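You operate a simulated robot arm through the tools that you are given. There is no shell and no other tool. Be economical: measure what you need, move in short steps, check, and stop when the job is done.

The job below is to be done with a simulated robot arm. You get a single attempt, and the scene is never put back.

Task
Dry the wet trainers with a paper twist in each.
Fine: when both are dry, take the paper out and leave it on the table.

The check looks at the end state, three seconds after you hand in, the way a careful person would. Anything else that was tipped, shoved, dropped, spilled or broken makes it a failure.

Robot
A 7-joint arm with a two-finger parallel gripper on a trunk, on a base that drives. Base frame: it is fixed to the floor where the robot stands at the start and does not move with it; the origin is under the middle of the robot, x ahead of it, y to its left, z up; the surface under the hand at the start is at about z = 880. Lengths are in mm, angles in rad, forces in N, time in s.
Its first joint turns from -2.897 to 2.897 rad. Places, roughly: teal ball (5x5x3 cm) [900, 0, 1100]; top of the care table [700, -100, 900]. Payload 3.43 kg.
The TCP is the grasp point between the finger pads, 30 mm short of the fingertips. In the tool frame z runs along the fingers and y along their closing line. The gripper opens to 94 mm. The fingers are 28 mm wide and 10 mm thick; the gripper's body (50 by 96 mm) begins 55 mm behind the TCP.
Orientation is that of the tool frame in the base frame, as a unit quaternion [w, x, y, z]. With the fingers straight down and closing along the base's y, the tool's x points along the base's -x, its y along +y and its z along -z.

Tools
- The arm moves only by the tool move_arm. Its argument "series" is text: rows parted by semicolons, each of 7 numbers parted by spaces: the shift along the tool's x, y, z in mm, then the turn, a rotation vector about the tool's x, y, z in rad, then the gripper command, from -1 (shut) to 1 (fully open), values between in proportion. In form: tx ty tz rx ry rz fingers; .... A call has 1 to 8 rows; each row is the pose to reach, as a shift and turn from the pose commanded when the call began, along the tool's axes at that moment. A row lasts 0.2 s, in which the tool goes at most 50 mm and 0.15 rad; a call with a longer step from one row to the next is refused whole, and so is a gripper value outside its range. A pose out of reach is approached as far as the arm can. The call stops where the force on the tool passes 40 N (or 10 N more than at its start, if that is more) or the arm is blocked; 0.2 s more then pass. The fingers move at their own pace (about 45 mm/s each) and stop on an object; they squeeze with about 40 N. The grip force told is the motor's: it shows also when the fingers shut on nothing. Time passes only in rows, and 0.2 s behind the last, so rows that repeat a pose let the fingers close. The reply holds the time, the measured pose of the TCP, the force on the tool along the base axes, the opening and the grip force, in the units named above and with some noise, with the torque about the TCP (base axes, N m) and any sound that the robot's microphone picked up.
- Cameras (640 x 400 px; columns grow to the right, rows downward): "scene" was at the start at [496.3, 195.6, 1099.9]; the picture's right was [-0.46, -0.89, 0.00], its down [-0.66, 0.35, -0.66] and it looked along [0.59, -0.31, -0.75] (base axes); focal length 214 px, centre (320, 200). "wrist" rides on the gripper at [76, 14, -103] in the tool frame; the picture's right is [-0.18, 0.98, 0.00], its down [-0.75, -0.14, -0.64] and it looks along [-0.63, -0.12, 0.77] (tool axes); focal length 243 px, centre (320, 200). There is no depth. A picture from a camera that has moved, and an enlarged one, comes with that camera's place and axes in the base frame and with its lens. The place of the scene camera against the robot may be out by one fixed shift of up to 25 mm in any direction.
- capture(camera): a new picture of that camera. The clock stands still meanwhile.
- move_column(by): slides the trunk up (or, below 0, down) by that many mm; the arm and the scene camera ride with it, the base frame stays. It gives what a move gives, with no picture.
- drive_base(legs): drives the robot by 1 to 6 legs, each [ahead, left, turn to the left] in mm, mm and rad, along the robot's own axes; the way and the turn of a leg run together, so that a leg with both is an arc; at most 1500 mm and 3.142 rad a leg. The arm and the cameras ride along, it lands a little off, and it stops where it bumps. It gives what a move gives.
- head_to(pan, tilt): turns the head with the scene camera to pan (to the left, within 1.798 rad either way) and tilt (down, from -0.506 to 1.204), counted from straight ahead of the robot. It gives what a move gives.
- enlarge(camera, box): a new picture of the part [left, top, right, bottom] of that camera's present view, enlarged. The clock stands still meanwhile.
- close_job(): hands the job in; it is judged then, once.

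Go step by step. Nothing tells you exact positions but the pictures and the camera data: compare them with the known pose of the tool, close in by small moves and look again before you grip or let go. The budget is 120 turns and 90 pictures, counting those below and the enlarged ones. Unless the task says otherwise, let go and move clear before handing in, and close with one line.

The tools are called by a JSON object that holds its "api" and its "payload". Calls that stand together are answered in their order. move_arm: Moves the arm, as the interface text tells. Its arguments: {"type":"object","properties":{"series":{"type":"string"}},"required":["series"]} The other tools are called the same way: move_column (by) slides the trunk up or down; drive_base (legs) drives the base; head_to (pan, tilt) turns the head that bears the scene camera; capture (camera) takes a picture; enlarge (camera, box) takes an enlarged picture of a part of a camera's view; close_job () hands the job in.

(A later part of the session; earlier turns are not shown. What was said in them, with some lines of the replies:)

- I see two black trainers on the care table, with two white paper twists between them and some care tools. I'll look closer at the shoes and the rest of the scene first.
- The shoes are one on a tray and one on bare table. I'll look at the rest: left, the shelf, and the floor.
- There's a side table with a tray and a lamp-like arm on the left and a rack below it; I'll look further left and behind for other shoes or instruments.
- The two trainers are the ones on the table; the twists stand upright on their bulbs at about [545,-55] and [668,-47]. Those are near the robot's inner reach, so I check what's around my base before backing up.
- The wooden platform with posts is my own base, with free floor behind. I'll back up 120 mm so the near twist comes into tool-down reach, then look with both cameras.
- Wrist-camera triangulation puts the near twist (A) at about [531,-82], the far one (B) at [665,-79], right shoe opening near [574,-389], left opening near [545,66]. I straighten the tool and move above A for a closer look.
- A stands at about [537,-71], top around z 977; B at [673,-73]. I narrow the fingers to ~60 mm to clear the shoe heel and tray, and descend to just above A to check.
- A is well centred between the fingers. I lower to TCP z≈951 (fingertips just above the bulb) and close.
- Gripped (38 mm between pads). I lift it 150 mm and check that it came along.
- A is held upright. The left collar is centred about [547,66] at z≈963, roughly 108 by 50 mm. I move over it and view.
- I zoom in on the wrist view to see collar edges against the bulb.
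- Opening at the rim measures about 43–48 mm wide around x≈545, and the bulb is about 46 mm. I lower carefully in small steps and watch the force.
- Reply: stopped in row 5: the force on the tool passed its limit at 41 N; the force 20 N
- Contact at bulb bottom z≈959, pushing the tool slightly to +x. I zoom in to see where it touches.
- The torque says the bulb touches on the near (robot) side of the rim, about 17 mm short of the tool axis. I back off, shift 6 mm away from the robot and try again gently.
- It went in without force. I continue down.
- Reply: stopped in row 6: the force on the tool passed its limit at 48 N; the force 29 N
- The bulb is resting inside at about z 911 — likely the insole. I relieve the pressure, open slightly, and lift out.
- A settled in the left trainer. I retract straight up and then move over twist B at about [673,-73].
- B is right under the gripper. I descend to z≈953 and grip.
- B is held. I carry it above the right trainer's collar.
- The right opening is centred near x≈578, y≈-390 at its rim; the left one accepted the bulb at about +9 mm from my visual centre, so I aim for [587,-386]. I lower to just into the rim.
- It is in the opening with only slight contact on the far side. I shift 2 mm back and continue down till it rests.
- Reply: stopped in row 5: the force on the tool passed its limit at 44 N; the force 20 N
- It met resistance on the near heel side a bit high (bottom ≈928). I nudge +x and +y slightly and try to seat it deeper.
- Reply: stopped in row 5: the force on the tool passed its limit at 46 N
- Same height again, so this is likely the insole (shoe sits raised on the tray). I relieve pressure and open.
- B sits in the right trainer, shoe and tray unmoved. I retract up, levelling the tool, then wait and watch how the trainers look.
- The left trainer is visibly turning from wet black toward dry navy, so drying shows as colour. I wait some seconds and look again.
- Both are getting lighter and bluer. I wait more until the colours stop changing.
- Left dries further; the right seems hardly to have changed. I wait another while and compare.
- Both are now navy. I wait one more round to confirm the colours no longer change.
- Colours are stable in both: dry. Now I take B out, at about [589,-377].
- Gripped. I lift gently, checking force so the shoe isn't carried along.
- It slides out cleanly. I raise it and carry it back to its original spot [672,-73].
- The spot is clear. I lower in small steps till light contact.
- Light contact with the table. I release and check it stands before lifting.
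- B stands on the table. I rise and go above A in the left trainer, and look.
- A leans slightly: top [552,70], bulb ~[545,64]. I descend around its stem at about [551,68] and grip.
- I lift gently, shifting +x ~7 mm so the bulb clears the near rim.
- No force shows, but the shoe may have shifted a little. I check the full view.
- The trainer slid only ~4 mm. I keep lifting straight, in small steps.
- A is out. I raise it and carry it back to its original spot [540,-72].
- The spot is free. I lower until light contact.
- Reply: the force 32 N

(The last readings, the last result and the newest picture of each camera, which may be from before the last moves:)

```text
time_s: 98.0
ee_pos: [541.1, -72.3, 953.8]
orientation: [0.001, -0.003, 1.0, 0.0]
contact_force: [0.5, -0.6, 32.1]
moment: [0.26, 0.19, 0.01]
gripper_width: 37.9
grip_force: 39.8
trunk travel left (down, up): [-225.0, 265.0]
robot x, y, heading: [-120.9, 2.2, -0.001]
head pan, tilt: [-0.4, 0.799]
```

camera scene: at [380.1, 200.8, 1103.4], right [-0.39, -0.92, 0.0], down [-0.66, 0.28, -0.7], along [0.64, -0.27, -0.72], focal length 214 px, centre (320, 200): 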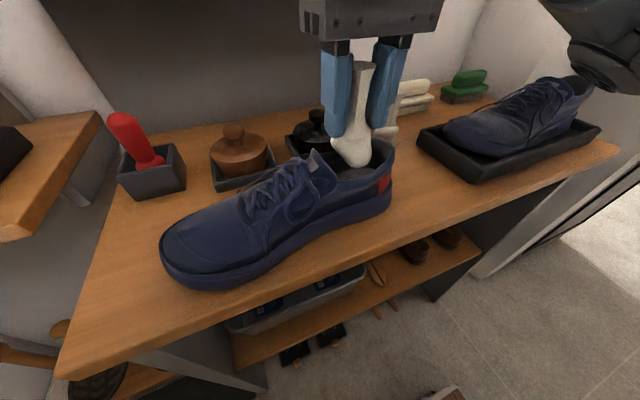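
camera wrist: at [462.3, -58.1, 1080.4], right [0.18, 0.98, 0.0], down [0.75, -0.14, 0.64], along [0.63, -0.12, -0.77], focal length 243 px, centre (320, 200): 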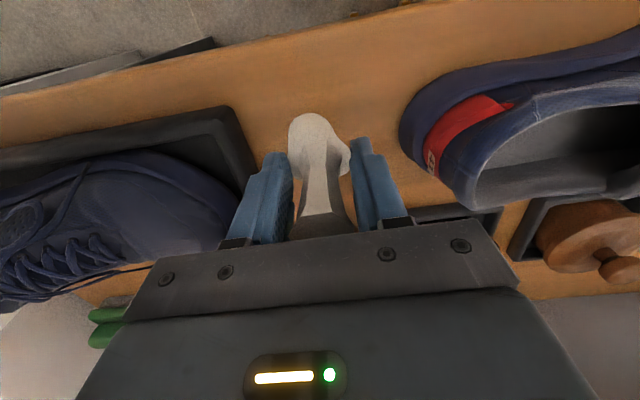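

It rests on the table. I ease off, release, and check it stands.

{"api": "move_arm", "payload": {"series": "0 0 -2 0 0 0 -1; 0 0 -2 0 0 0 -1; 0 0 -2 0 0 0 0; 0 0 -2 0 0 0 0.28; 0 0 -2 0 0 0 0.28; 0 0 -2 0 0 0 0.28"}}

{"api": "capture", "payload": {"camera": "wrist"}}

{"api": "enlarge", "payload": {"camera": "scene", "box": [300, 40, 540, 190]}}

```text
time_s: 99.4
ee_pos: [540.6, -71.9, 953.5]
orientation: [0.0, -0.002, 1.0, -0.001]
contact_force: [1.1, 0.5, -0.3]
moment: [0.0, -0.01, 0.01]
gripper_width: 60.0
grip_force: 0.0
trunk travel left (down, up): [-225.0, 265.0]
robot x, y, heading: [-121.9, -2.8, -0.0]
head pan, tilt: [-0.4, 0.799]
```

```text
20 pictures are left
camera wrist: at [462.9, -57.4, 1056.3], right [0.18, 0.98, 0.0], down [0.75, -0.14, 0.64], along [0.63, -0.12, -0.77], focal length 243 px, centre (320, 200)
```

wrist: 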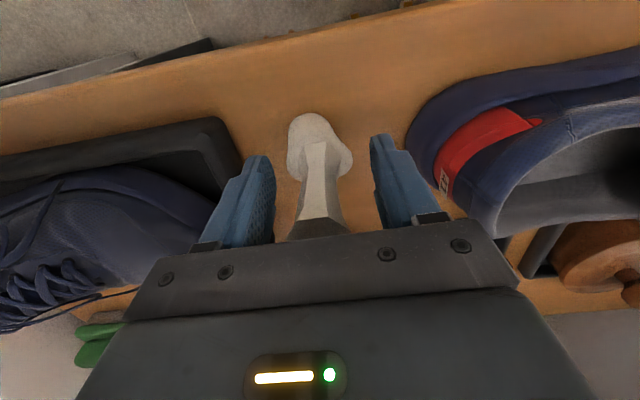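

```text
2.67 times, centred on (420, 115) of scene
camera zoom: at [380.1, 200.8, 1103.5], right [-0.39, -0.92, 0.0], down [-0.66, 0.28, -0.7], along [0.64, -0.27, -0.72], focal length 572 px, centre (53, 427)
```

zoom: 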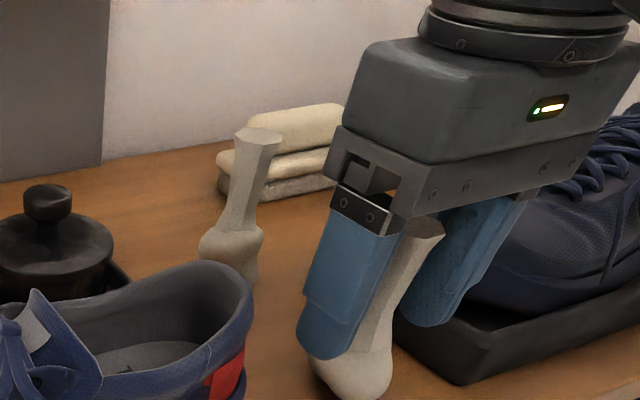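

It stands. I lift straight up and take final views.

{"api": "move_arm", "payload": {"series": "0 0 -35 0 0 0 0.28; 0 0 -75 0 0 0 0.28; 0 0 -120 0 0 0 0.28; 0 0 -165 0 0 0 0.28; 0 -40 -200 0 0 0 0.28; 0 -80 -230 0 0 0 0.28; 0 -80 -230 0 0 0 0.28"}}

{"api": "capture", "payload": {"camera": "scene"}}

{"api": "capture", "payload": {"camera": "wrist"}}

```text
refused: row 5 steps farther than a row can; nothing moved
```

```text
18 pictures are left
camera scene: at [380.1, 200.8, 1103.5], right [-0.39, -0.92, 0.0], down [-0.66, 0.28, -0.7], along [0.64, -0.27, -0.72], focal length 214 px, centre (320, 200)
```

scene: 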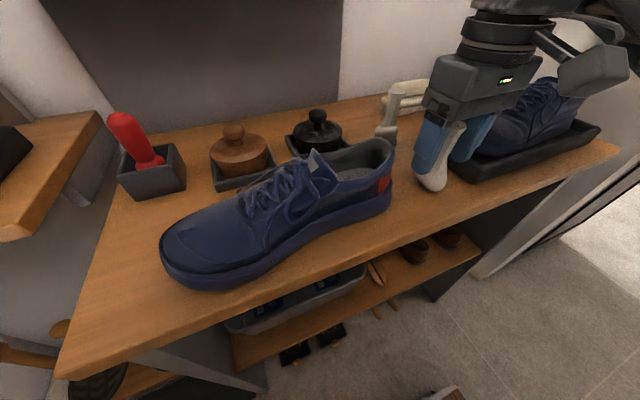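

```text
17 pictures are left
camera wrist: at [462.9, -57.4, 1056.3], right [0.18, 0.98, 0.0], down [0.75, -0.14, 0.64], along [0.63, -0.12, -0.77], focal length 243 px, centre (320, 200)
```

wrist: 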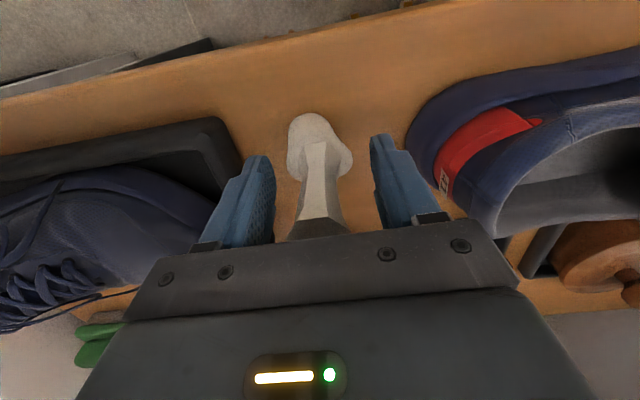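

The move was refused for one step being too long; I repeat it with a straight, shorter lift.

{"api": "move_arm", "payload": {"series": "0 0 -30 0 0 0 0.28; 0 0 -70 0 0 0 0.28; 0 0 -115 0 0 0 0.28; 0 0 -160 0 0 0 0.28; 0 0 -200 0 0 0 0.28; 0 0 -200 0 0 0 0.28"}}

{"api": "capture", "payload": {"camera": "scene"}}

{"api": "capture", "payload": {"camera": "wrist"}}

```text
time_s: 100.8
ee_pos: [539.4, -69.6, 1153.5]
orientation: [0.0, -0.003, 1.0, -0.001]
contact_force: [0.0, 0.2, 0.7]
moment: [0.03, -0.01, -0.02]
gripper_width: 60.3
grip_force: 0.1
trunk travel left (down, up): [-225.0, 265.0]
robot x, y, heading: [-122.8, 5.7, -0.002]
head pan, tilt: [-0.4, 0.799]
```

```text
16 pictures are left
camera scene: at [380.1, 200.8, 1103.4], right [-0.39, -0.92, 0.0], down [-0.66, 0.28, -0.7], along [0.64, -0.27, -0.72], focal length 214 px, centre (320, 200)
```

scene: 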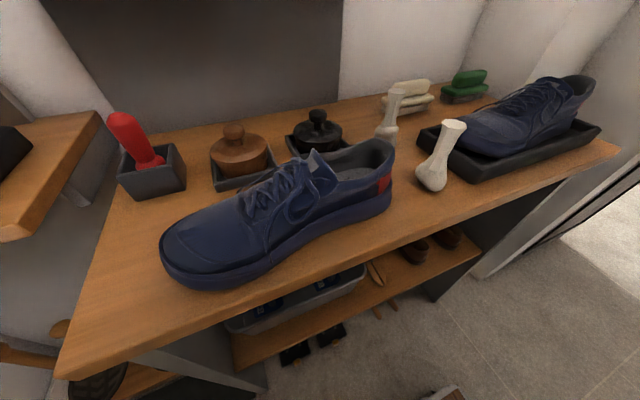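

```text
15 pictures are left
camera wrist: at [461.8, -55.4, 1256.1], right [0.18, 0.98, 0.0], down [0.75, -0.14, 0.64], along [0.63, -0.12, -0.77], focal length 243 px, centre (320, 200)
```

wrist: 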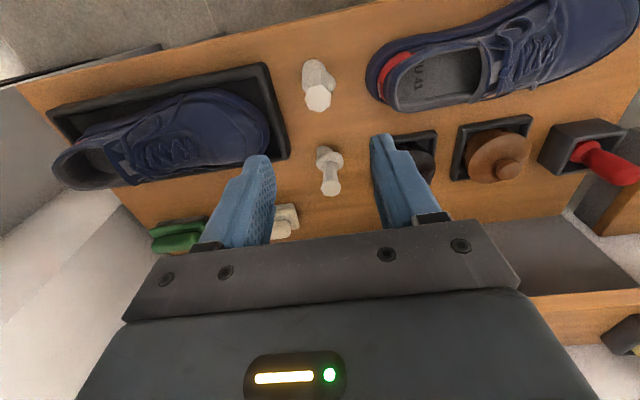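

Both trainers are navy and dry. Both twists stand on the table where they began, the tools are untouched, and the gripper is empty and clear. I'm handing in now.

{"api": "close_job", "payload": {}}

```text
The job is handed in.
```

Both trainers are dry and both paper twists are back on the table; the left trainer slid about 4 mm as I lifted its twist out, and nothing else moved.
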